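You operate a simulated robot arm through the tools that you are given. There is no shell and no other tool. Be economical: measure what you need, move in short steps, check, and stop when the job is done.

You are at the controls of a simulated robot arm. One attempt, no reset.

Task
Lower the rickshaw to lock 2 and leave it resting on that lock.
Fine: raise it off lock 4, pull the release lever, lower, push the lever back up, then settle. Where these are worked on the way, their far stop is far enough and under half their travel is too little: release lever.

Only the result counts: the job must be done as asked and must still hold three seconds after the hand-in. Knocking over, shifting, dropping, spilling or breaking anything else fails it.

Robot
A 6-joint arm with a fingered hand on a trunk, on a base that drives. Base frame: it is fixed to the floor where the robot stands at the start and does not move with it; the origin is under the middle of the robot, x ahead of it, y to its left, z up. Units: m, rad, N and s.
With the tool pointing down near the work surface it reaches from about 0.22 to 0.56 m from the robot's upright axis, wherever it stands. Its first joint turns from -2.897 to 2.897 rad. Places, roughly: left socket switch [0.6, -0.5, 1.7]; lift wall switch [0.7, -0.3, 1.7]; lowering lever [0.6, 0, 1.1]; power switch [0.6, 0, 1.3]; release lever [0.3, 0.1, 1.2]; right socket switch [0.6, -0.6, 1.7]; up button [0.6, 0.1, 1.3]. Payload 3.1 kg.
The TCP is the grasp point between the finger pads, 0.022 m short of the fingertips. In the tool frame z runs along the fingers and y along their closing line. Largest opening 0.132 m; the body of the gripper starts 0.06 m behind the TCP. The gripper is a hand of 4 fingers: y runs from the thumb to the fingers, the wrist lies at [0, 0, -0.218] in the tool frame, and closing takes about 1.5 s.
Orientation is that of the tool frame in the base frame, as a unit quaternion [x, y, z, w]. With the fingers straight down and closing along the base's y, the tool's x points along the base's -x, its y along +y and its z along -z.

Tools
- The arm moves only by the tool jog_arm. Its argument "steps" is a list of rows, each a list of 3 entries, a list of its own where there are three numbers: the shift along the tool's x, y, z in m, then the turn, a rotation vector about the tool's x, y, z in rad, then the gripper command, from -1 (shut) to 1 (fully open), values between in proportion. In form: [[[x, y, z], [rx, ry, rz], claw], ...]. A call has 1 to 10 rows; each row shifts and turns the commanded pose from where the row before left it, along the tool's axes as they then stand. Rows are played at 5 a second. More than 0.05 m and 0.15 rad between two rows, or a gripper value outside its range, and nothing of the call is played. Where a pose cannot be reached the arm comes as near as it can. A force on the tool above 50 N (or 10 N above the force at the start of the call, whichever is more), or a blocked arm, ends the call early, and 0.2 s more pass. The fingers move at their own pace (about 0.153 m/s each) and stop on an object; they squeeze with about 23 N. The grip force told is the motor's: it shows also when the fingers shut on nothing. Time passes only in rows, and 0.2 s behind the last, so rows that do not move let the fingers close. It gives the time, the measured TCP pose, the force on the tool (base axes), the opening and the grip force at its end, in the units of the frame above (readings bear some noise), with the torque about the TCP (base axes, N m) and any sound that the robot's microphone picked up.
- Cameras (640 x 400 px; columns grow to the right, rows downward): "scene" is now at [0.0215, 0.1314, 1.692]; the picture's right is [-0.20, -0.98, 0.00], its down [-0.70, 0.14, -0.70] and it looks along [0.69, -0.14, -0.71] (base axes); focal length 255 px, centre (320, 200). "wrist" rides on the gripper at [0.053, -0.053, -0.084] in the tool frame; the picture's right is [0.71, 0.71, 0.00], its down [-0.53, 0.53, -0.67] and it looks along [-0.47, 0.47, 0.74] (tool axes); focal length 247 px, centre (320, 200). There is no depth. A picture from a camera that has moved, and an enlarged one, comes with that camera's place and axes in the base frame and with its lens.
- grab_frame(camera): a new picture of that camera. It takes no simulated time.
- slide_trunk(by): slides the trunk up (or, below 0, down) by that many m; the arm and the scene camera ride with it, the base frame stays. It gives what a move gives, with no picture.
- roll_base(legs): drives the robot by 1 to 6 legs, each [ahead, left, turn to the left] in m, m and rad, along the robot's own axes; the way and the turn of a leg run together, so that a leg with both is an arc; at most 1.5 m and 3.142 rad a leg. The arm and the cameras ride along, it lands a little off, and it stops where it bumps. It gives what a move gives.
- hand_shape(shape): the hand has 4 fingers and takes this shape, open, in about a second: jaw (thumb against the fingers, like two jaws); tri (thumb and two fingers); tip (a fingertip pinch); poke (one finger out to press); point (the index stretched); flat (the hand flat); cup (the hand cupped); fist (a fist). The gripper value then closes the fingers along that shape, each until it touches; the sizes above hold for jaw. It gives what a move gives, with no picture.
- pan_tilt(pan, tilt): turns the head with the scene camera to pan (to the left, within 2.705 rad either way) and tilt (down, from -0.506 to 1.204), counted from straight ahead of the robot. It gives what a move gives.
- zoom(camera, box): a new picture of the part [left, top, right, bottom] of that camera's present view, enlarged. It takes no simulated time.
- finish_job(): hands the job in; it is judged then, once.

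Work in short steps. Places have to be worked out from the pictures, the camera data and where the tool is seen: move nearer, look again, correct. Check each grasp and each placing, and mend what went wrong. You have 120 turns and 98 pictures in all, those below and enlarged ones among them. Open the gripper and draw the arm clear of the work before you hand the job in, unless the task says otherwise; then end with one line.

The tools are called after ">>>" as a command line: name --argument value ..., lists and objects as JSON in quotes. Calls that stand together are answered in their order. jog_arm: Moves the arm, as the interface text tells. Its arguments: {"type":"object","properties":{"steps":{"type":"array"}},"required":["steps"]} The other tools are called the same way: slide_trunk (by) slides the trunk up or down; hand_shape (shape) gives the hand a shape; roll_base (legs) drives the base; pan_tilt (pan, tilt) turns the head that bears the scene camera; grab_frame (camera) takes a picture; zoom (camera, box) takes an enlarged picture of a part of a camera's view; finish_job () hands the job in.

At the start:

```text
t: 0.0
tool_pos: [0.2713, 0.0463, 1.4348]
tool_rot: [0.001, 1.0, 0.0, 0.0]
contact_force: [0.1, -0.2, 0.6]
wrist_torque: [-0.01, -0.01, 0.02]
opening: 0.1318
grip_force: 0.0
shape: jaw
trunk travel left (down, up): [-0.366, 0.02]
robot x, y, heading: [-0.0011, 0.0026, -0.002]
head pan, tilt: [-0.199, 0.794]
```

scene: 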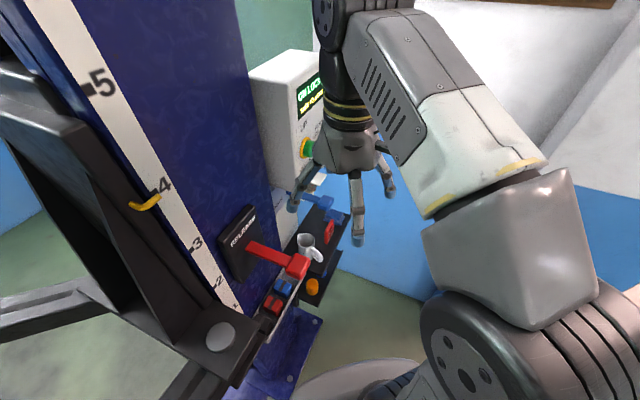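
wrist: 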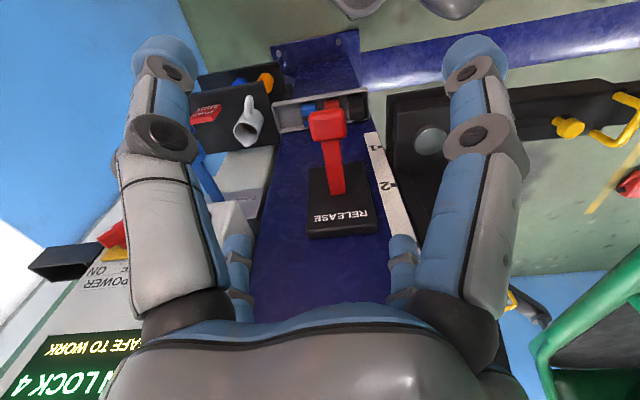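

The scene shows a two-post lift column with a release lever, a control box and a ruler. I'll look closer at the controls before moving.

>>> zoom --camera "scene" --box '[180, 40, 400, 320]'

>>> zoom --camera "wrist" --box '[0, 60, 400, 400]'

>>> pan_tilt --pan 0.0 --tilt 0.4

>>> grab_frame --camera "scene"

```text
1.43 times, centred on (290, 180) of scene
camera zoom: at [0.0215, 0.1314, 1.692], right [-0.2, -0.98, 0.0], down [-0.7, 0.14, -0.7], along [0.69, -0.14, -0.71], focal length 364 px, centre (363, 229)
```

zoom: 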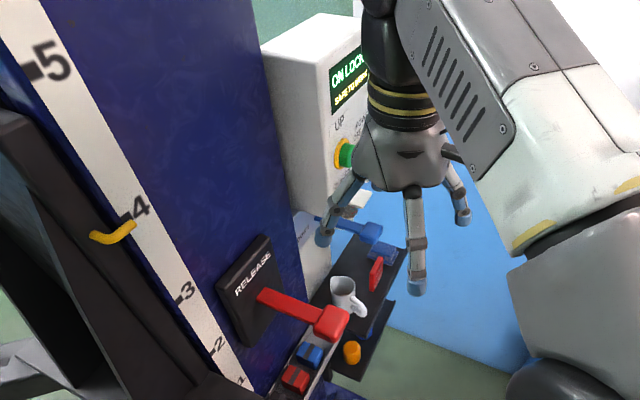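

```text
1.18 times, centred on (200, 230) of wrist
camera zoom: at [0.2165, -0.0052, 1.5183], right [-0.71, 0.71, 0.0], down [0.53, 0.53, 0.67], along [0.47, 0.47, -0.74], focal length 291 px, centre (461, 165)
```

zoom: 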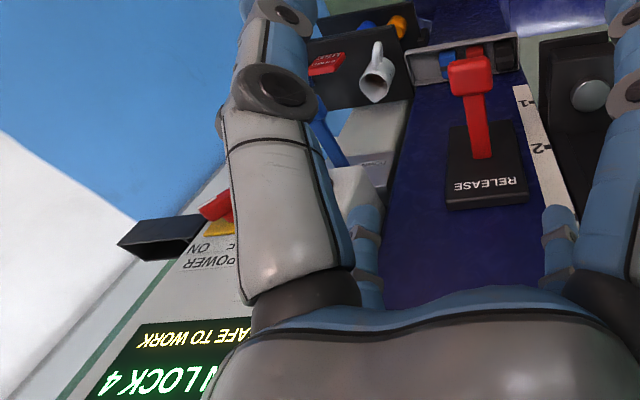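

```text
t: 0.9
tool_pos: [0.272, 0.0474, 1.4348]
tool_rot: [0.0, 1.0, 0.0, 0.0]
contact_force: [0.0, 0.3, 0.0]
wrist_torque: [0.01, 0.0, 0.0]
opening: 0.1319
grip_force: 0.0
shape: jaw
trunk travel left (down, up): [-0.366, 0.02]
robot x, y, heading: [0.0007, 0.0002, 0.001]
head pan, tilt: [0.0, 0.4]
```

```text
93 pictures are left
camera scene: at [0.0348, 0.1473, 1.7266], right [0.0, -1.0, 0.0], down [-0.39, 0.0, -0.92], along [0.92, 0.0, -0.39], focal length 255 px, centre (320, 200)
```

scene: 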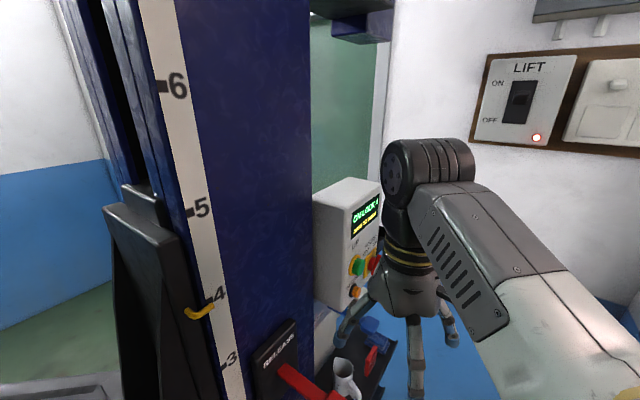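

I'll look around: wall switches, the panel and the floor/vehicle.

>>> zoom --camera "scene" --box '[460, 30, 640, 160]'

>>> zoom --camera "scene" --box '[300, 170, 400, 320]'

>>> pan_tilt --pan 0.6 --tilt 0.6

>>> grab_frame --camera "scene"

>>> pan_tilt --pan -0.5 --tilt 0.1

>>> grab_frame --camera "scene"

```text
3.08 times, centred on (550, 95) of scene
camera zoom: at [0.0348, 0.1473, 1.7266], right [0.0, -1.0, 0.0], down [-0.39, 0.0, -0.92], along [0.92, 0.0, -0.39], focal length 785 px, centre (-388, 523)
```

zoom: 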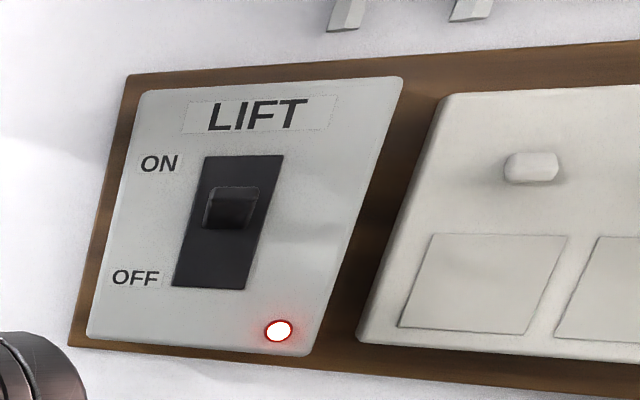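

```text
2.67 times, centred on (350, 245) of scene
camera zoom: at [0.0348, 0.1473, 1.7266], right [0.0, -1.0, 0.0], down [-0.39, 0.0, -0.92], along [0.92, 0.0, -0.39], focal length 680 px, centre (240, 80)
```

zoom: 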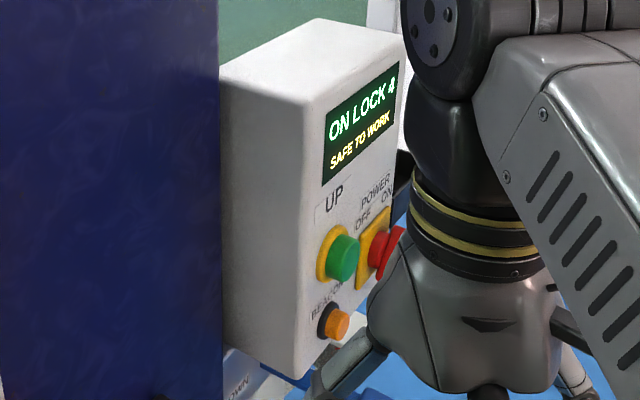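

```text
t: 1.9
tool_pos: [0.2706, 0.0468, 1.4348]
tool_rot: [0.0, 1.0, 0.001, 0.0]
contact_force: [-0.6, 0.4, 0.8]
wrist_torque: [-0.01, -0.02, 0.01]
opening: 0.1319
grip_force: 0.0
shape: jaw
trunk travel left (down, up): [-0.366, 0.02]
robot x, y, heading: [-0.0002, 0.0022, 0.0]
head pan, tilt: [0.6, 0.6]
```

```text
90 pictures are left
camera scene: at [0.0152, 0.1972, 1.7085], right [0.56, -0.83, 0.0], down [-0.47, -0.32, -0.83], along [0.68, 0.47, -0.56], focal length 255 px, centre (320, 200)
```

scene: 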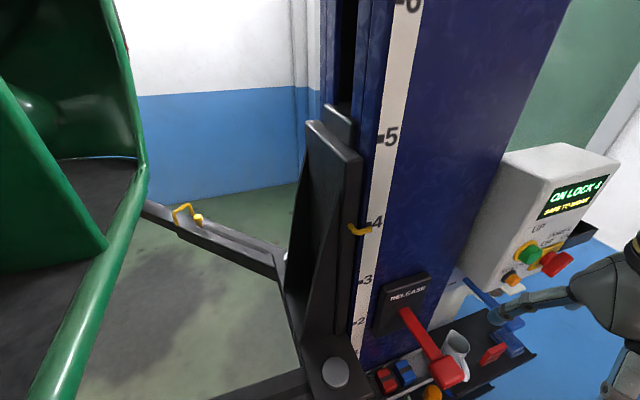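

```text
t: 3.2
tool_pos: [0.2705, 0.0469, 1.4351]
tool_rot: [0.0, 1.0, 0.001, 0.0]
contact_force: [-0.7, -0.7, 0.3]
wrist_torque: [0.01, -0.03, 0.0]
opening: 0.1321
grip_force: 0.0
shape: jaw
trunk travel left (down, up): [-0.366, 0.02]
robot x, y, heading: [0.0019, 0.0009, 0.002]
head pan, tilt: [-0.499, 0.099]
```

```text
89 pictures are left
camera scene: at [0.023, 0.1034, 1.7546], right [-0.48, -0.88, 0.0], down [-0.09, 0.05, -0.99], along [0.87, -0.48, -0.1], focal length 255 px, centre (320, 200)
```

scene: 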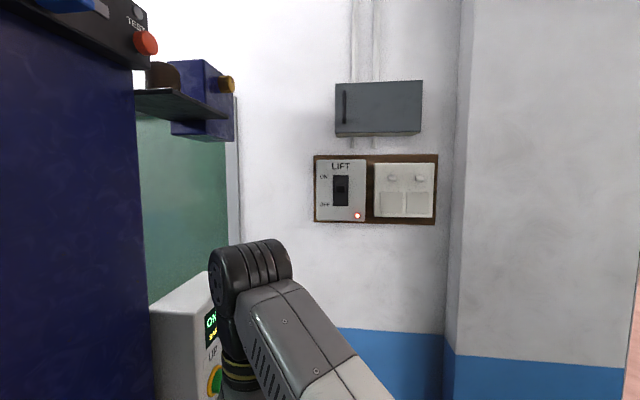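

The working faces look turned about 45° (normal roughly toward -x,-y). I'll drive around so that I face the panel squarely, checking as I go.

>>> roll_base --legs '[[0, -0.3, 0], [0, 0, 0.78]]'

>>> pan_tilt --pan 0.0 --tilt 0.7

>>> grab_frame --camera "scene"

```text
t: 7.3
tool_pos: [0.1577, -0.0768, 1.4334]
tool_rot: [-0.381, 0.925, 0.001, 0.0]
contact_force: [0.6, 0.2, 0.5]
wrist_torque: [0.01, -0.01, -0.03]
opening: 0.1322
grip_force: 0.1
shape: jaw
trunk travel left (down, up): [-0.366, 0.02]
robot x, y, heading: [-0.0018, -0.3004, 0.782]
head pan, tilt: [-0.499, 0.099]
```

```text
t: 8.3
tool_pos: [0.1592, -0.0756, 1.4354]
tool_rot: [-0.381, 0.924, 0.001, 0.001]
contact_force: [0.3, 0.0, -0.3]
wrist_torque: [0.01, 0.01, -0.01]
opening: 0.132
grip_force: 0.1
shape: jaw
trunk travel left (down, up): [-0.366, 0.02]
robot x, y, heading: [-0.0005, -0.301, 0.782]
head pan, tilt: [0.0, 0.7]
```

```text
88 pictures are left
camera scene: at [-0.0842, -0.1793, 1.6999], right [0.7, -0.71, 0.0], down [-0.46, -0.45, -0.77], along [0.54, 0.54, -0.64], focal length 255 px, centre (320, 200)
```

scene: 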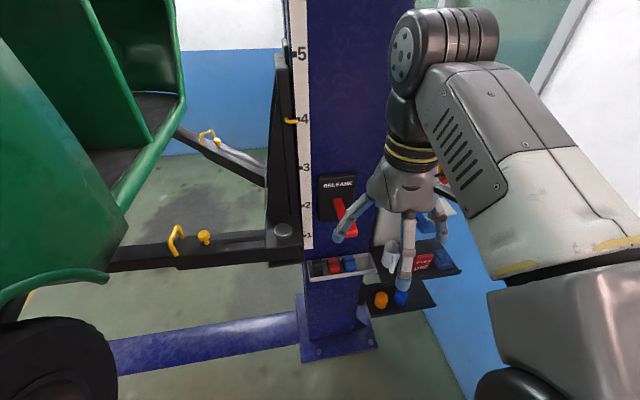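

Square on now. I'll drive to the planned standing place and look from wrist and scene.

>>> roll_base --legs '[[0.12, -0.14, 0]]'

>>> grab_frame --camera "scene"

>>> grab_frame --camera "wrist"

```text
t: 9.8
tool_pos: [0.3454, -0.0922, 1.4345]
tool_rot: [-0.381, 0.925, 0.0, 0.0]
contact_force: [-0.1, 0.1, -0.7]
wrist_torque: [-0.01, 0.03, -0.02]
opening: 0.132
grip_force: 0.0
shape: jaw
trunk travel left (down, up): [-0.366, 0.02]
robot x, y, heading: [0.1843, -0.316, 0.781]
head pan, tilt: [0.0, 0.7]
```

```text
87 pictures are left
camera scene: at [0.1017, -0.1943, 1.6999], right [0.71, -0.71, 0.0], down [-0.46, -0.45, -0.76], along [0.54, 0.54, -0.64], focal length 255 px, centre (320, 200)
```

scene: 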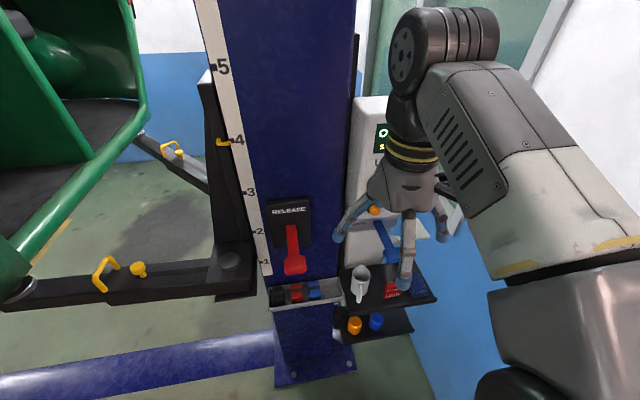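

```text
86 pictures are left
camera wrist: at [0.3432, -0.1664, 1.5183], right [-1.0, 0.0, 0.0], down [0.0, 0.74, 0.67], along [0.0, 0.67, -0.74], focal length 247 px, centre (320, 200)
```

wrist: 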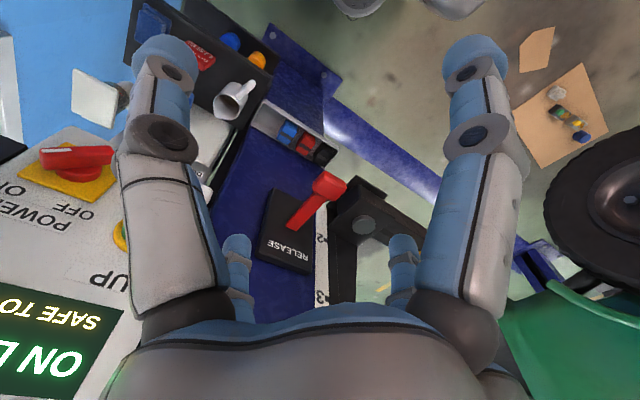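

The release lever, UP and POWER are visible. I'll take the poke shape, move ahead a bit and tilt the tool forward ~1 rad toward the panel.

>>> hand_shape --shape "poke"

>>> jog_arm --steps '[[[-0.04, 0, 0], [0, 0, 0], 1], [[-0.04, 0, 0], [0, -0.1, 0], 1], [[0, 0, 0], [0, -0.14, 0], 1], [[0, 0, 0], [0, -0.14, 0], 1], [[0, 0, 0], [0, -0.14, 0], 1], [[0, 0, 0], [0, -0.14, 0], 1], [[0, 0, 0], [0, -0.14, 0], 1], [[0, 0, 0], [0, -0.14, 0], 1], [[0, 0, 0], [0, -0.12, 0], 1]]'

>>> grab_frame --camera "scene"

>>> grab_frame --camera "wrist"

```text
t: 10.7
tool_pos: [0.3441, -0.0907, 1.4347]
tool_rot: [-0.381, 0.925, 0.001, 0.0]
contact_force: [0.2, 0.4, 0.0]
wrist_torque: [0.02, -0.02, 0.0]
opening: 0.0
grip_force: 0.1
shape: poke
trunk travel left (down, up): [-0.366, 0.02]
robot x, y, heading: [0.185, -0.3153, 0.782]
head pan, tilt: [0.0, 0.7]
```

```text
t: 12.7
tool_pos: [0.4007, -0.0353, 1.4352]
tool_rot: [-0.329, 0.797, 0.193, 0.469]
contact_force: [-0.5, -0.3, 0.2]
wrist_torque: [0.03, 0.01, 0.0]
opening: 0.0
grip_force: 0.0
shape: poke
trunk travel left (down, up): [-0.366, 0.02]
robot x, y, heading: [0.1847, -0.3167, 0.781]
head pan, tilt: [0.0, 0.7]
```

```text
85 pictures are left
camera scene: at [0.1009, -0.1947, 1.6998], right [0.71, -0.71, 0.0], down [-0.46, -0.45, -0.77], along [0.54, 0.54, -0.64], focal length 255 px, centre (320, 200)
```

scene: 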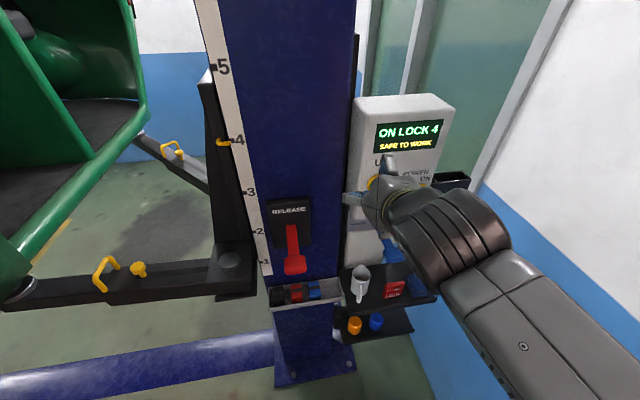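

```text
84 pictures are left
camera wrist: at [0.3668, -0.1425, 1.4292], right [-0.74, 0.26, -0.62], down [-0.6, 0.14, 0.78], along [0.29, 0.96, 0.05], focal length 247 px, centre (320, 200)
```

wrist: 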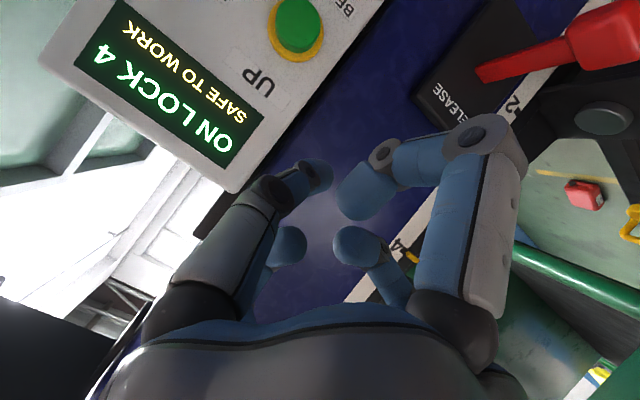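

>>> zoom --camera "scene" --box '[330, 90, 490, 260]'

```text
2.35 times, centred on (410, 175) of scene
camera zoom: at [0.1009, -0.1947, 1.6998], right [0.71, -0.71, 0.0], down [-0.46, -0.45, -0.77], along [0.54, 0.54, -0.64], focal length 600 px, centre (108, 259)
```

zoom: 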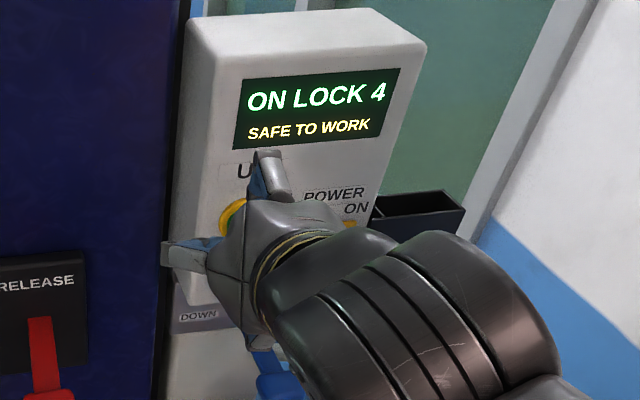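

Triangulating, the green UP button sits at about (0.549, 0.053, 1.327). I'll level the tool and bring the fingertip about 6 cm in front of it.

>>> jog_arm --steps '[[[0, 0, 0], [0, -0.12, 0], 1], [[0, 0, 0], [0, -0.12, 0], 1], [[0, 0, 0], [0, -0.11, 0], 1], [[0.027, -0.014, 0.033], [0, 0, 0], 1], [[0.027, -0.014, 0.033], [0, 0, 0], 1], [[0.027, -0.014, 0.033], [0, 0, 0], 1], [[0, 0, 0], [0, 0, 0], 1]]'

>>> grab_frame --camera "wrist"

>>> grab_frame --camera "scene"

```text
t: 14.3
tool_pos: [0.4748, 0.0049, 1.3418]
tool_rot: [-0.289, 0.705, 0.245, 0.6]
contact_force: [-0.5, 0.5, -0.3]
wrist_torque: [0.02, 0.05, -0.06]
opening: 0.0
grip_force: 0.0
shape: poke
out of reach, approached as far as the arm can: row 6
trunk travel left (down, up): [-0.366, 0.02]
robot x, y, heading: [0.1827, -0.3161, 0.783]
head pan, tilt: [0.0, 0.7]
```

```text
82 pictures are left
camera wrist: at [0.4458, -0.0948, 1.3046], right [-0.58, 0.42, -0.7], down [-0.78, -0.03, 0.63], along [0.25, 0.91, 0.35], focal length 247 px, centre (320, 200)
```

wrist: 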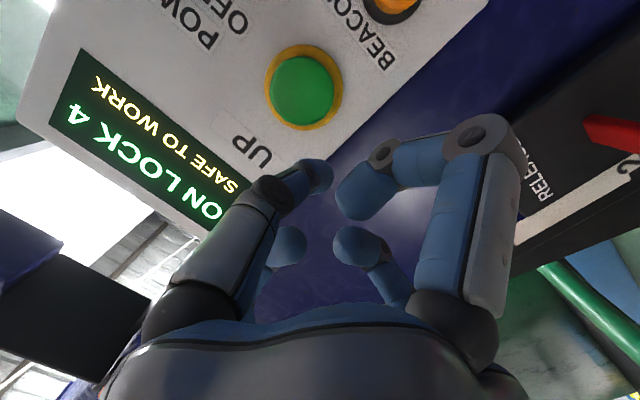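

```text
81 pictures are left
camera scene: at [0.1002, -0.1953, 1.6999], right [0.71, -0.71, 0.0], down [-0.46, -0.45, -0.77], along [0.54, 0.54, -0.64], focal length 255 px, centre (320, 200)
```

scene: 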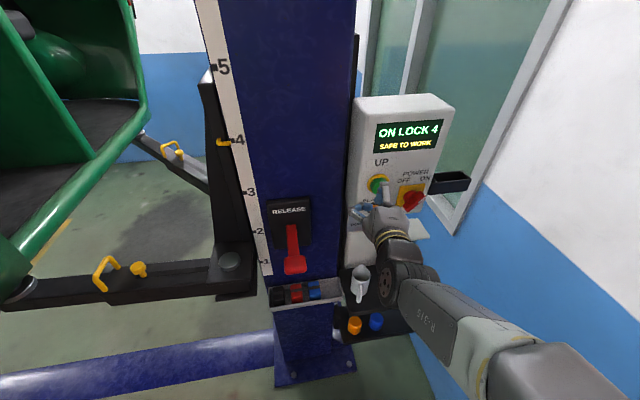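

>>> zoom --camera "wrist" --box '[160, 20, 480, 320]'

>>> zoom --camera "scene" --box '[330, 90, 470, 260]'

```text
1.33 times, centred on (320, 170) of wrist
camera zoom: at [0.4458, -0.0948, 1.3046], right [-0.58, 0.42, -0.7], down [-0.78, -0.03, 0.63], along [0.25, 0.91, 0.35], focal length 329 px, centre (320, 240)
```

zoom: 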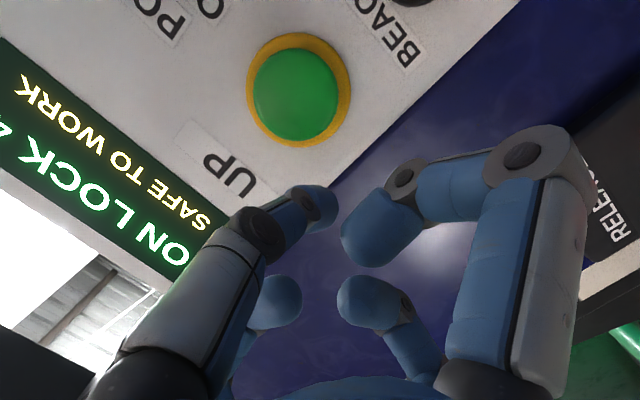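

```text
2.35 times, centred on (400, 175) of scene
camera zoom: at [0.1002, -0.1953, 1.6999], right [0.71, -0.71, 0.0], down [-0.46, -0.45, -0.77], along [0.54, 0.54, -0.64], focal length 600 px, centre (132, 259)
```

zoom: 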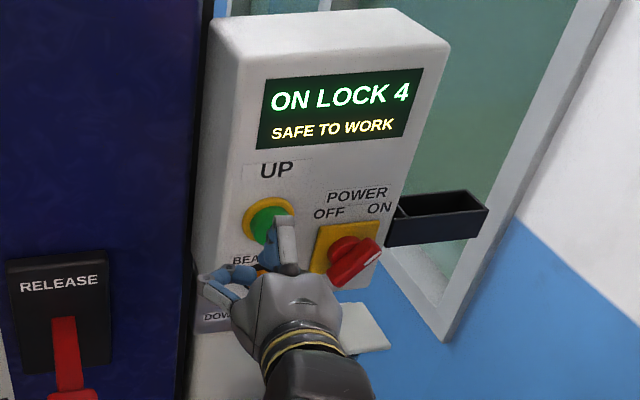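

The extended fingertip lies on the tool axis. I'll drive a little ahead and right to gain reach and align with UP.

>>> roll_base --legs '[[0.03, -0.018, 0]]'

>>> grab_frame --camera "wrist"

>>> zoom --camera "scene" --box '[330, 90, 470, 260]'

```text
t: 15.2
tool_pos: [0.5075, 0.0151, 1.3438]
tool_rot: [-0.289, 0.705, 0.245, 0.6]
contact_force: [0.3, -0.1, -0.8]
wrist_torque: [0.01, -0.03, -0.02]
opening: 0.0001
grip_force: 0.1
shape: poke
trunk travel left (down, up): [-0.366, 0.02]
robot x, y, heading: [0.2233, -0.3098, 0.784]
head pan, tilt: [0.0, 0.7]
```

```text
78 pictures are left
camera wrist: at [0.4786, -0.0863, 1.305], right [-0.58, 0.42, -0.7], down [-0.78, -0.03, 0.63], along [0.25, 0.91, 0.35], focal length 247 px, centre (320, 200)
```

wrist: 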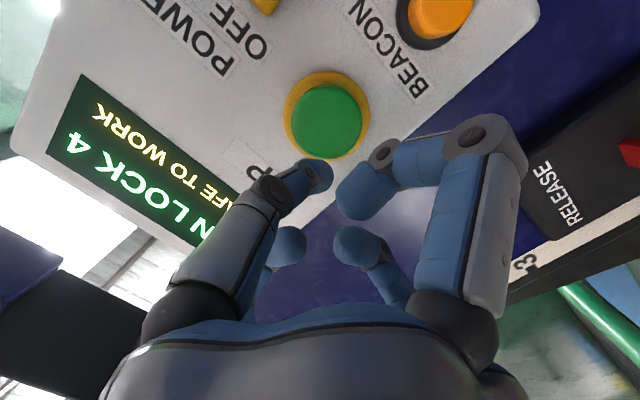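

```text
2.35 times, centred on (400, 175) of scene
camera zoom: at [0.133, -0.1864, 1.6998], right [0.71, -0.71, 0.0], down [-0.46, -0.45, -0.77], along [0.54, 0.54, -0.64], focal length 600 px, centre (132, 259)
```

zoom: 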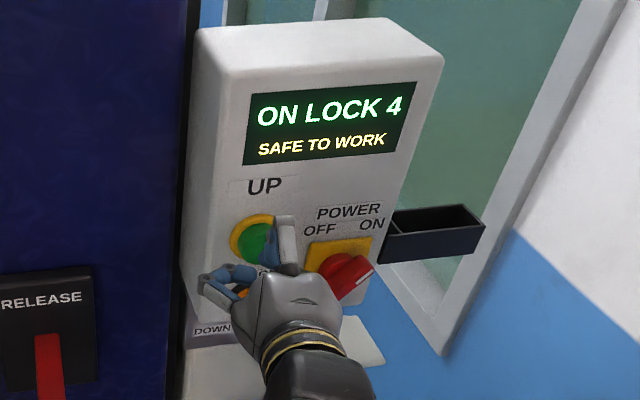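

Tip is ~3.4 cm from the button and 8 mm high. I'll approach to touch.

>>> jog_arm --steps '[[[0.004, -0.001, 0.012], [0, 0, 0], 1], [[0.004, -0.002, 0.01], [0, 0, 0], 1], [[0, 0, 0.006], [0, 0, 0], 1], [[0, 0, 0], [0, 0, 0], 1]]'

>>> grab_frame --camera "wrist"

```text
t: 16.2
tool_pos: [0.5235, 0.0355, 1.3333]
tool_rot: [-0.287, 0.706, 0.243, 0.6]
contact_force: [-0.3, -1.7, 0.0]
wrist_torque: [0.03, -0.03, 0.0]
opening: 0.0
grip_force: 0.1
shape: poke
out of reach, approached as far as the arm can: row 2
trunk travel left (down, up): [-0.366, 0.02]
robot x, y, heading: [0.218, -0.3067, 0.782]
head pan, tilt: [0.0, 0.7]
```

```text
76 pictures are left
camera wrist: at [0.4938, -0.0659, 1.2942], right [-0.57, 0.43, -0.7], down [-0.78, -0.02, 0.63], along [0.25, 0.9, 0.34], focal length 247 px, centre (320, 200)
```

wrist: 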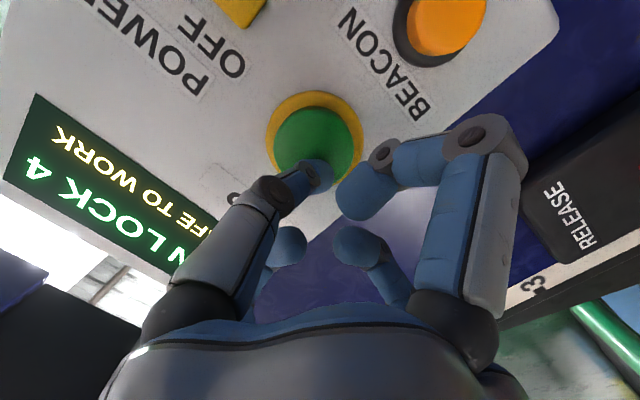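

Fingertip is over the green button, nearly touching. I'll press in small steps.

>>> jog_arm --steps '[[[0, 0, 0.004], [0, 0, 0], 1], [[0, 0, 0.004], [0, 0, 0], 1]]'

>>> grab_frame --camera "scene"

```text
t: 16.8
tool_pos: [0.5263, 0.0397, 1.3326]
tool_rot: [-0.286, 0.706, 0.243, 0.6]
contact_force: [-8.0, -12.5, -0.8]
wrist_torque: [-0.01, 0.0, -0.08]
opening: 0.0
grip_force: 0.1
shape: poke
trunk travel left (down, up): [-0.366, 0.02]
robot x, y, heading: [0.2178, -0.3096, 0.783]
head pan, tilt: [0.0, 0.7]
heard: click
```

```text
75 pictures are left
camera scene: at [0.1316, -0.1905, 1.7], right [0.7, -0.71, 0.0], down [-0.46, -0.45, -0.77], along [0.54, 0.54, -0.64], focal length 255 px, centre (320, 200)
```

scene: 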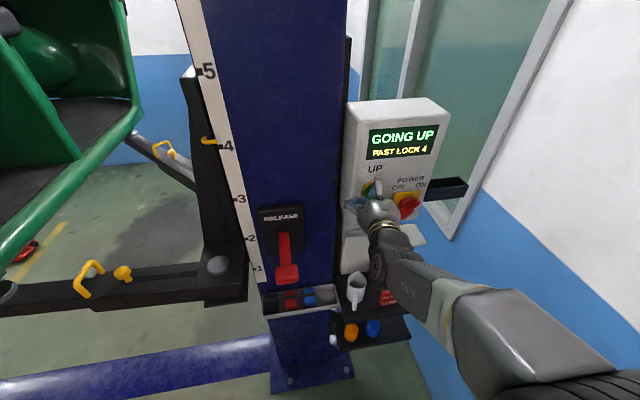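

"GOING UP, PAST LOCK 4" — it's off the lock. I'll withdraw to stop and check.

>>> jog_arm --steps '[[[0, 0, -0.02], [0, 0, 0], 1], [[0, 0, -0.02], [0, 0, 0], 1]]'

>>> grab_frame --camera "scene"

>>> zoom --camera "scene" --box '[180, 60, 450, 220]'

```text
t: 17.4
tool_pos: [0.5022, 0.0117, 1.3392]
tool_rot: [-0.288, 0.704, 0.245, 0.6]
contact_force: [0.1, -0.3, -0.2]
wrist_torque: [0.01, 0.01, -0.01]
opening: 0.0002
grip_force: 0.0
shape: poke
trunk travel left (down, up): [-0.366, 0.02]
robot x, y, heading: [0.2176, -0.3079, 0.788]
head pan, tilt: [0.0, 0.7]
```

```text
74 pictures are left
camera scene: at [0.1331, -0.1876, 1.6999], right [0.7, -0.71, 0.0], down [-0.46, -0.45, -0.77], along [0.54, 0.54, -0.64], focal length 255 px, centre (320, 200)
```

scene: 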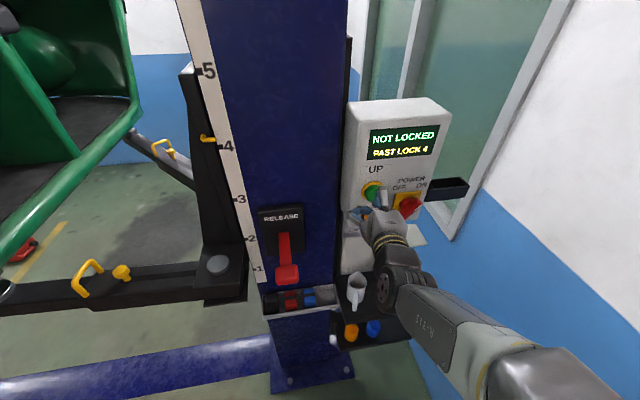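

```text
2.37 times, centred on (315, 140) of scene
camera zoom: at [0.1331, -0.1876, 1.6999], right [0.7, -0.71, 0.0], down [-0.46, -0.45, -0.77], along [0.54, 0.54, -0.64], focal length 604 px, centre (332, 342)
```

zoom: 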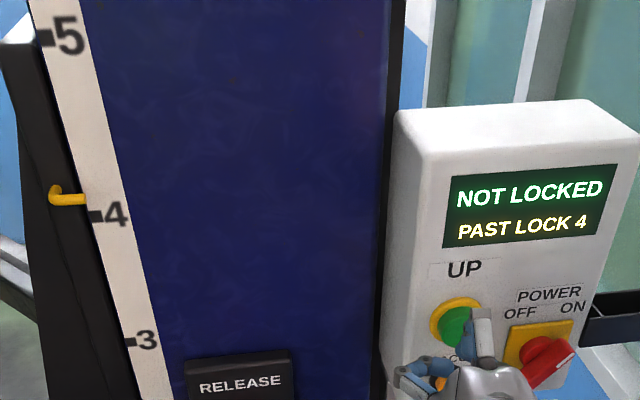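

The lift is off lock 4 ("NOT LOCKED, PAST LOCK 4"). Release knob triangulates to about (0.329, 0.122, 1.173), lever sticking straight out. I'll pull the hand back, reshape to jaw, reposition the base back-left, and look.

>>> jog_arm --steps '[[[0, 0, -0.03], [0, 0, 0], 1], [[0, 0, -0.03], [0, 0, 0], 1]]'

>>> roll_base --legs '[[-0.1, 0.0, 0], [0, 0.1, 0]]'

>>> hand_shape --shape "jaw"

>>> grab_frame --camera "scene"

>>> grab_frame --camera "wrist"

```text
t: 18.0
tool_pos: [0.4681, -0.0141, 1.3646]
tool_rot: [-0.289, 0.706, 0.245, 0.599]
contact_force: [-0.3, -0.4, -0.2]
wrist_torque: [-0.02, -0.01, -0.02]
opening: 0.0001
grip_force: 0.0
shape: poke
out of reach, approached as far as the arm can: row 1, 2
trunk travel left (down, up): [-0.366, 0.02]
robot x, y, heading: [0.2212, -0.3089, 0.786]
head pan, tilt: [0.0, 0.7]
```

```text
t: 19.9
tool_pos: [0.3279, -0.0136, 1.3653]
tool_rot: [-0.29, 0.706, 0.245, 0.599]
contact_force: [0.5, 0.6, 0.5]
wrist_torque: [-0.01, -0.01, 0.0]
opening: 0.0
grip_force: 0.1
shape: poke
trunk travel left (down, up): [-0.366, 0.02]
robot x, y, heading: [0.0759, -0.3112, 0.784]
head pan, tilt: [0.0, 0.7]
```

```text
t: 20.8
tool_pos: [0.3286, -0.0141, 1.3635]
tool_rot: [-0.288, 0.706, 0.244, 0.599]
contact_force: [0.2, 0.2, 0.0]
wrist_torque: [-0.01, 0.01, -0.06]
opening: 0.132
grip_force: 0.0
shape: jaw
trunk travel left (down, up): [-0.366, 0.02]
robot x, y, heading: [0.077, -0.3083, 0.78]
head pan, tilt: [0.0, 0.7]
```

```text
72 pictures are left
camera scene: at [-0.007, -0.1854, 1.6999], right [0.7, -0.71, 0.0], down [-0.46, -0.45, -0.76], along [0.54, 0.54, -0.64], focal length 255 px, centre (320, 200)
```

scene: 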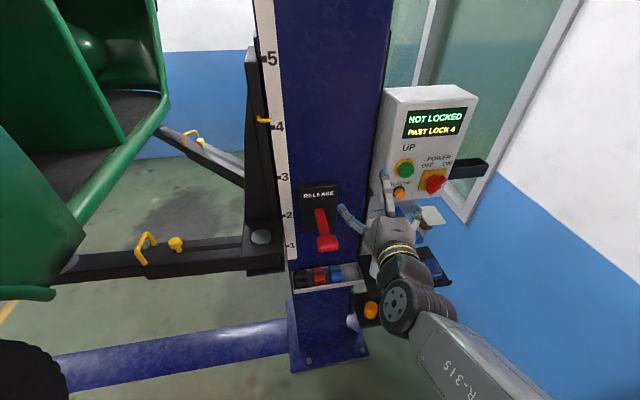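

```text
71 pictures are left
camera wrist: at [0.2992, -0.1147, 1.3251], right [-0.58, 0.42, -0.7], down [-0.78, -0.03, 0.63], along [0.25, 0.91, 0.34], focal length 247 px, centre (320, 200)
```

wrist: 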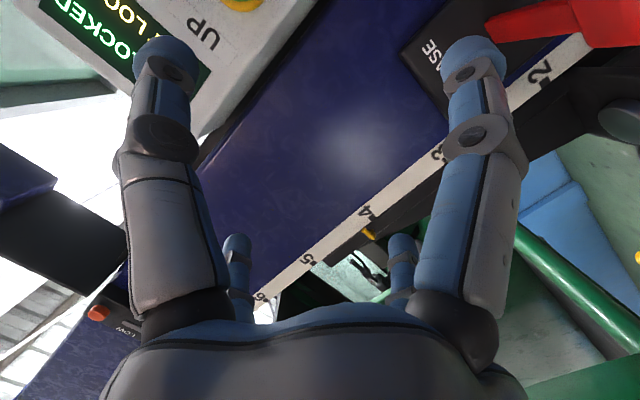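

Knob confirmed. I'll roll the tool -90° so the jaws close vertically (camera on the upper right).

>>> jog_arm --steps '[[[0, 0, 0], [0, 0, -0.145], 1], [[0, 0, 0], [0, 0, -0.145], 1], [[0, 0, 0], [0, 0, -0.145], 1], [[0, 0, 0], [0, 0, -0.145], 1], [[0, 0, 0], [0, 0, -0.145], 1], [[0, 0, 0], [0, 0, -0.145], 1], [[0, 0, 0], [0, 0, -0.145], 1], [[0, 0, 0], [0, 0, -0.145], 1], [[0, 0, 0], [0, 0, -0.145], 1], [[0, 0, 0], [0, 0, -0.145], 1]]'

>>> grab_frame --camera "wrist"

```text
t: 23.0
tool_pos: [0.3293, -0.0133, 1.3636]
tool_rot: [0.684, -0.336, 0.216, -0.61]
contact_force: [-0.3, 0.4, 0.5]
wrist_torque: [0.01, 0.0, 0.01]
opening: 0.1319
grip_force: 0.0
shape: jaw
trunk travel left (down, up): [-0.366, 0.02]
robot x, y, heading: [0.0803, -0.3025, 0.782]
head pan, tilt: [0.0, 0.7]
```

```text
70 pictures are left
camera wrist: at [0.3151, -0.1073, 1.4238], right [0.34, -0.53, -0.77], down [-0.93, -0.1, -0.35], along [0.11, 0.84, -0.53], focal length 247 px, centre (320, 200)
```

wrist: 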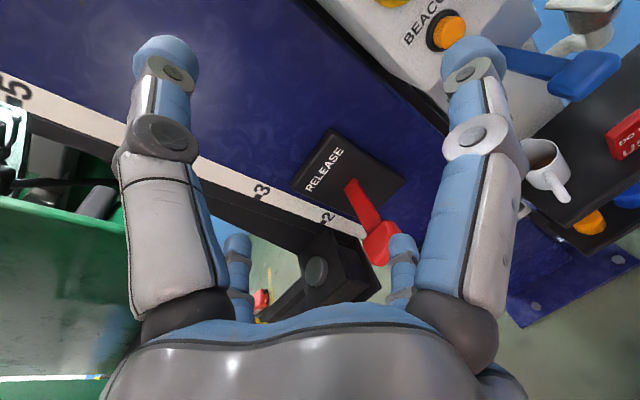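

Roll worked. The mug is full, so I stay clear of it. Now move left and down so the open jaws face the knob, 6 cm short.

>>> jog_arm --steps '[[[0, 0, 0], [0, 0, -0.12], 1], [[-0.02, 0.0356, 0], [0, 0, 0], 1], [[-0.02, 0.0356, 0], [0, 0, 0], 1], [[-0.02, 0.0356, 0], [0, 0, 0], 1], [[-0.02, 0.0356, 0], [0, 0, 0], 1], [[-0.018, 0.0356, 0], [0, 0, 0], 1], [[0, 0, 0.03], [0, 0, 0], 1], [[0, 0, 0.03], [0, 0, 0], 1], [[0, 0, 0], [0, 0, 0], 1]]'

>>> grab_frame --camera "wrist"

>>> grab_frame --camera "scene"

```text
t: 25.0
tool_pos: [0.2957, 0.121, 1.2089]
tool_rot: [0.702, -0.296, 0.251, -0.597]
contact_force: [0.2, 0.0, 0.2]
wrist_torque: [-0.01, -0.02, -0.01]
opening: 0.1318
grip_force: 0.1
shape: jaw
out of reach, approached as far as the arm can: row 2, 3, 4
trunk travel left (down, up): [-0.366, 0.02]
robot x, y, heading: [0.077, -0.3081, 0.785]
head pan, tilt: [0.0, 0.7]
```

```text
69 pictures are left
camera wrist: at [0.2787, 0.0315, 1.2745], right [0.41, -0.59, -0.7], down [-0.9, -0.15, -0.41], along [0.14, 0.8, -0.59], focal length 247 px, centre (320, 200)
```

wrist: 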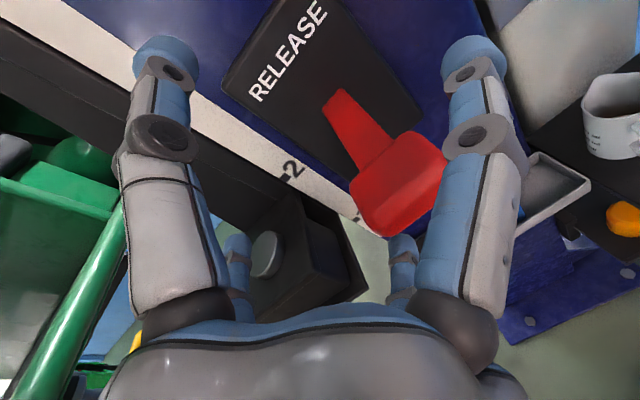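

```text
68 pictures are left
camera scene: at [-0.0078, -0.1856, 1.6998], right [0.7, -0.71, 0.0], down [-0.46, -0.45, -0.77], along [0.54, 0.54, -0.64], focal length 255 px, centre (320, 200)
```

scene: 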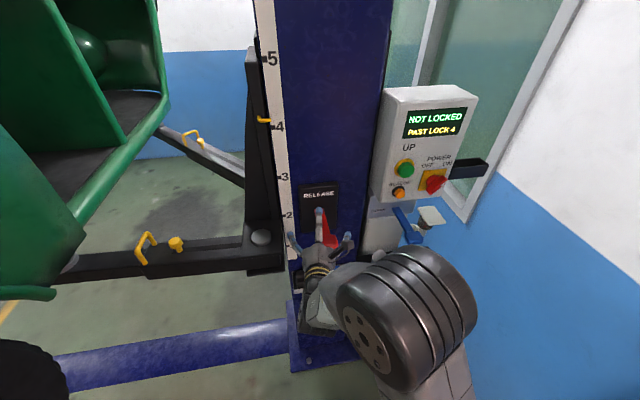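

The jaws straddle the knob but are ~2 cm too far left and ~3.5 cm high. I'll correct sideways then down.

>>> jog_arm --steps '[[[0, 0.01, -0.01], [0, 0, 0], 1], [[0.022, 0.01, 0], [0, 0, 0], 1], [[0, 0.018, 0.02], [0, 0, 0], 1], [[0, 0, 0], [0, 0, 0], 1]]'

>>> grab_frame --camera "wrist"

```text
t: 26.0
tool_pos: [0.3128, 0.1046, 1.1706]
tool_rot: [0.703, -0.295, 0.251, -0.596]
contact_force: [-0.2, 0.0, 0.4]
wrist_torque: [-0.01, 0.0, 0.01]
opening: 0.1321
grip_force: 0.1
shape: jaw
trunk travel left (down, up): [-0.366, 0.02]
robot x, y, heading: [0.0769, -0.3073, 0.79]
head pan, tilt: [0.0, 0.7]
```

```text
67 pictures are left
camera wrist: at [0.2964, 0.0159, 1.2358], right [0.41, -0.59, -0.7], down [-0.9, -0.15, -0.41], along [0.14, 0.8, -0.59], focal length 247 px, centre (320, 200)
```

wrist: 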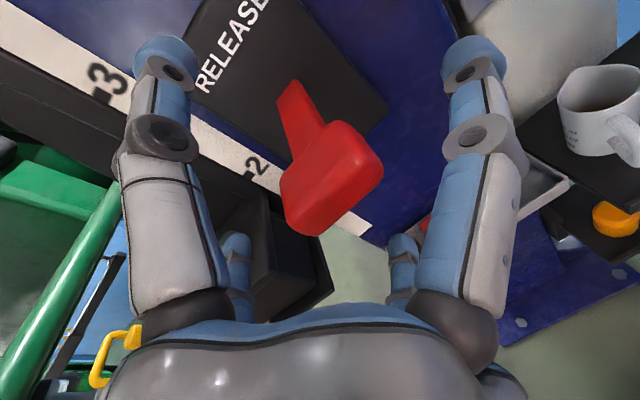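

The knob is centred. I'll partially close the jaws around it (not squeezing) so the lever can pivot in the grip.

>>> jog_arm --steps '[[[0, 0, 0.006], [0, 0, 0], -0.25], [[0, 0, 0], [0, 0, 0], -0.25], [[0, 0, 0], [0, 0, 0], -0.25], [[0, 0, 0], [0, 0, 0], -0.25]]'

>>> grab_frame --camera "wrist"

```text
t: 27.0
tool_pos: [0.3171, 0.1104, 1.1681]
tool_rot: [0.703, -0.295, 0.251, -0.596]
contact_force: [-1.0, 0.1, 0.2]
wrist_torque: [0.04, 0.03, 0.04]
opening: 0.051
grip_force: 0.0
shape: jaw
trunk travel left (down, up): [-0.366, 0.02]
robot x, y, heading: [0.0735, -0.3057, 0.783]
head pan, tilt: [0.0, 0.7]
```

```text
66 pictures are left
camera wrist: at [0.3005, 0.0211, 1.2345], right [0.41, -0.59, -0.7], down [-0.9, -0.15, -0.41], along [0.14, 0.8, -0.59], focal length 247 px, centre (320, 200)
```

wrist: 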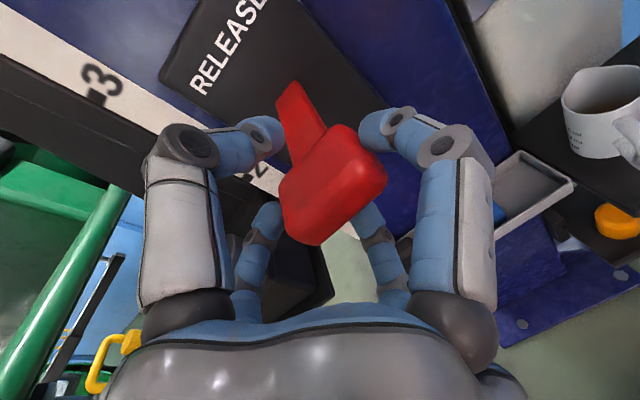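

Jaws around the knob with a little slack. Pull down along the lever's arc (~0.4 rad) and check.

>>> jog_arm --steps '[[[0, 0.012, 0.003], [0, 0, 0], -0.25], [[0, 0.012, 0.003], [0, 0, 0], -0.25], [[0, 0.011, 0.005], [0, 0, 0], -0.25], [[0, 0.011, 0.005], [0, 0, 0], -0.25]]'

>>> grab_frame --camera "wrist"

>>> grab_frame --camera "scene"

```text
t: 28.0
tool_pos: [0.3226, 0.1153, 1.1194]
tool_rot: [0.702, -0.295, 0.252, -0.597]
contact_force: [-1.6, -3.1, 3.7]
wrist_torque: [0.54, -0.38, 0.03]
opening: 0.0433
grip_force: 17.0
shape: jaw
trunk travel left (down, up): [-0.366, 0.02]
robot x, y, heading: [0.0786, -0.3054, 0.783]
head pan, tilt: [0.0, 0.7]
```

```text
65 pictures are left
camera wrist: at [0.3059, 0.0263, 1.1854], right [0.41, -0.58, -0.7], down [-0.9, -0.14, -0.41], along [0.14, 0.8, -0.59], focal length 247 px, centre (320, 200)
```

wrist: 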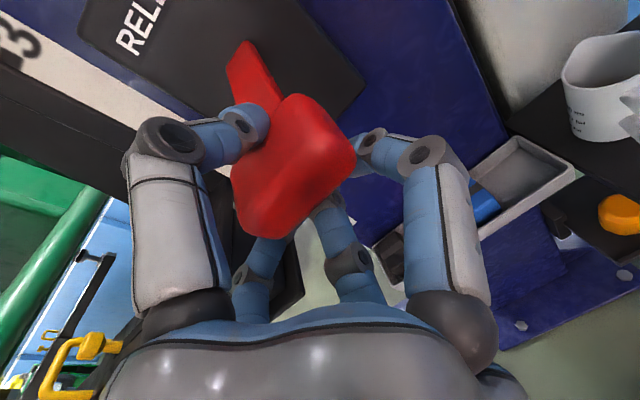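

```text
64 pictures are left
camera scene: at [-0.0076, -0.186, 1.6999], right [0.7, -0.71, 0.0], down [-0.46, -0.45, -0.77], along [0.54, 0.54, -0.64], focal length 255 px, centre (320, 200)
```

scene: 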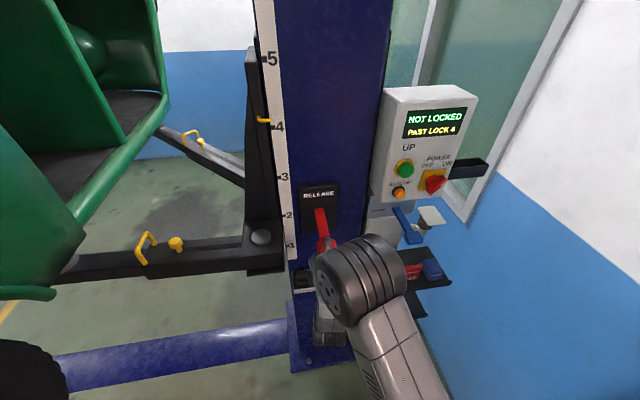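

The lever follows down easily. Continue the arc until its stop.

>>> jog_arm --steps '[[[0, 0.01, 0.006], [0, 0, 0], -0.25], [[0, 0.01, 0.006], [0, 0, 0], -0.25], [[0, 0.009, 0.008], [0, 0, 0], -0.25], [[0, 0.009, 0.008], [0, 0, 0], -0.25]]'

>>> grab_frame --camera "wrist"

>>> grab_frame --camera "scene"

```text
t: 29.0
tool_pos: [0.3331, 0.1278, 1.0798]
tool_rot: [0.701, -0.294, 0.252, -0.599]
contact_force: [-24.1, -19.8, 8.5]
wrist_torque: [2.93, -2.18, 0.13]
opening: 0.0478
grip_force: 22.7
shape: jaw
trunk travel left (down, up): [-0.366, 0.02]
robot x, y, heading: [0.0789, -0.3076, 0.782]
head pan, tilt: [0.0, 0.7]
```

```text
63 pictures are left
camera wrist: at [0.3159, 0.0377, 1.1448], right [0.42, -0.58, -0.7], down [-0.9, -0.15, -0.42], along [0.14, 0.8, -0.58], focal length 247 px, centre (320, 200)
```

wrist: 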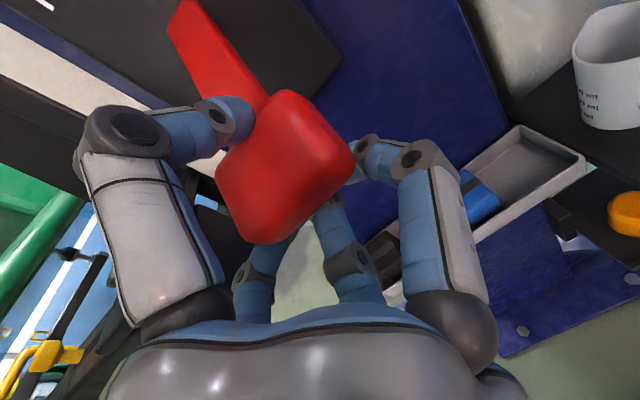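

```text
62 pictures are left
camera scene: at [-0.0154, -0.1922, 1.6999], right [0.7, -0.71, 0.0], down [-0.45, -0.45, -0.77], along [0.55, 0.54, -0.64], focal length 255 px, centre (320, 200)
```

scene: 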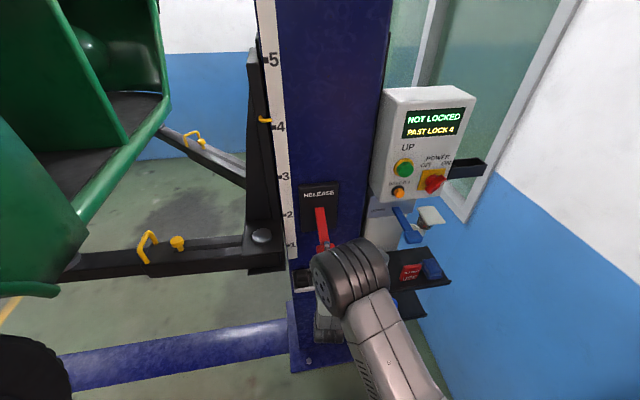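

Reaction is mostly outward (pushing in too much). I'll ease back slightly and continue more purely downward.

>>> jog_arm --steps '[[[0, 0, -0.012], [0, 0, 0], -0.25], [[0, 0.01, 0.0], [0, 0, 0], -0.25], [[0, 0.01, 0.0], [0, 0, 0], -0.25]]'

>>> grab_frame --camera "wrist"

```text
t: 29.8
tool_pos: [0.3284, 0.123, 1.0607]
tool_rot: [0.7, -0.295, 0.252, -0.599]
contact_force: [4.3, 13.7, 17.4]
wrist_torque: [0.78, -1.09, 0.04]
opening: 0.0507
grip_force: 22.7
shape: jaw
trunk travel left (down, up): [-0.366, 0.02]
robot x, y, heading: [0.0775, -0.304, 0.782]
head pan, tilt: [0.0, 0.7]
```

```text
61 pictures are left
camera wrist: at [0.3121, 0.034, 1.1268], right [0.42, -0.58, -0.7], down [-0.9, -0.14, -0.41], along [0.14, 0.8, -0.58], focal length 247 px, centre (320, 200)
```

wrist: 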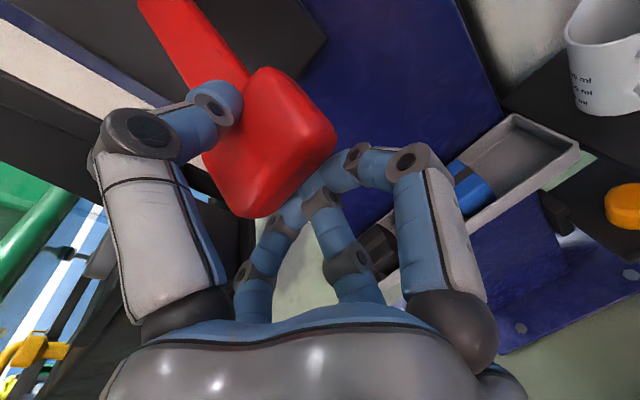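

Knob is ~8 cm down (~40°+). I'll press slightly further to verify whether it's at the stop.

>>> jog_arm --steps '[[[0, 0.006, 0.004], [0, 0, 0], -0.25], [[0, 0.006, 0.003], [0, 0, 0], -0.25], [[0, 0, 0], [0, 0, 0], -0.25]]'

>>> grab_frame --camera "wrist"

```text
t: 30.6
tool_pos: [0.3323, 0.1267, 1.0473]
tool_rot: [0.702, -0.293, 0.252, -0.598]
contact_force: [2.3, 17.6, 21.0]
wrist_torque: [0.64, -1.01, 0.21]
opening: 0.0525
grip_force: 22.9
shape: jaw
trunk travel left (down, up): [-0.366, 0.02]
robot x, y, heading: [0.0768, -0.3074, 0.777]
head pan, tilt: [0.0, 0.7]
```

```text
60 pictures are left
camera wrist: at [0.3145, 0.0369, 1.1132], right [0.42, -0.58, -0.7], down [-0.9, -0.15, -0.42], along [0.14, 0.8, -0.58], focal length 247 px, centre (320, 200)
```

wrist: 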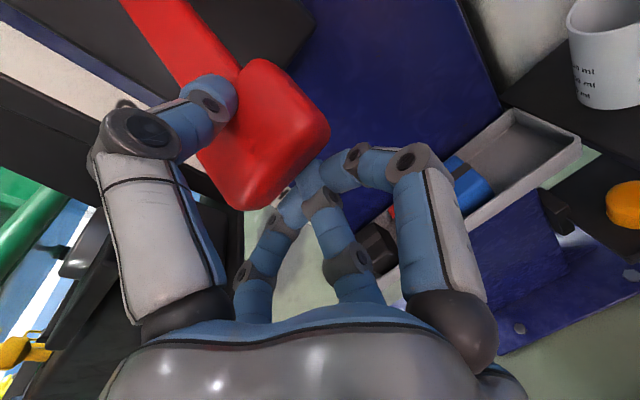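

Readings suggest the stop is near. I'll open, withdraw, and view the lever.

>>> jog_arm --steps '[[[0, 0, 0], [0, 0, 0], 1], [[0, 0, 0], [0, 0, 0], 1], [[0, 0, -0.01], [0, 0, 0], 1], [[0, 0, -0.04], [0, 0, 0], 1], [[0, 0, -0.04], [0, 0, 0], 1]]'

>>> grab_frame --camera "wrist"

>>> grab_frame --camera "scene"

```text
t: 31.8
tool_pos: [0.2674, 0.0614, 1.0599]
tool_rot: [0.704, -0.295, 0.251, -0.595]
contact_force: [-0.6, 0.0, 0.2]
wrist_torque: [0.0, -0.02, 0.01]
opening: 0.1323
grip_force: 0.2
shape: jaw
trunk travel left (down, up): [-0.366, 0.02]
robot x, y, heading: [0.079, -0.3051, 0.785]
head pan, tilt: [0.0, 0.7]
```

```text
59 pictures are left
camera wrist: at [0.2504, -0.0275, 1.1262], right [0.41, -0.59, -0.7], down [-0.9, -0.15, -0.41], along [0.14, 0.8, -0.59], focal length 247 px, centre (320, 200)
```

wrist: 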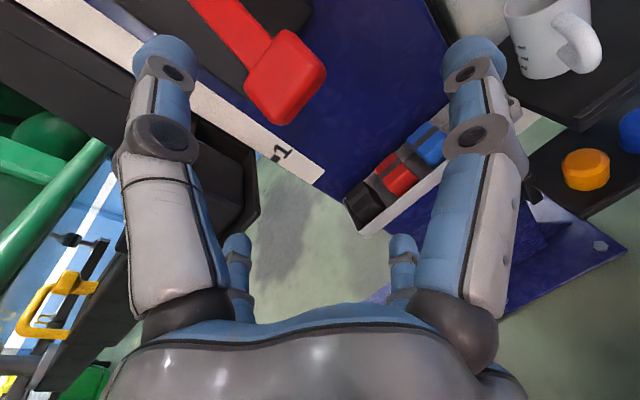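

```text
58 pictures are left
camera scene: at [-0.0086, -0.1852, 1.6998], right [0.7, -0.71, 0.0], down [-0.46, -0.45, -0.77], along [0.54, 0.54, -0.64], focal length 255 px, centre (320, 200)
```

scene: 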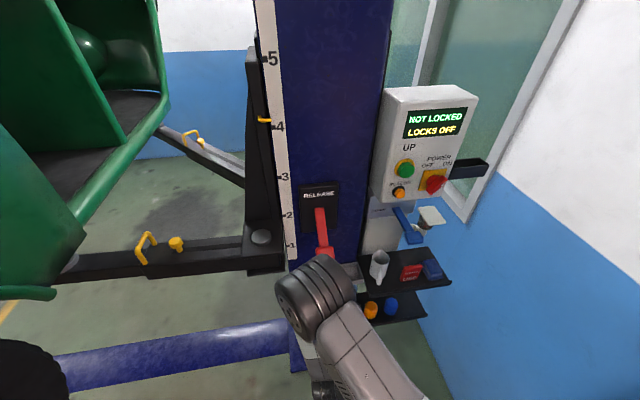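

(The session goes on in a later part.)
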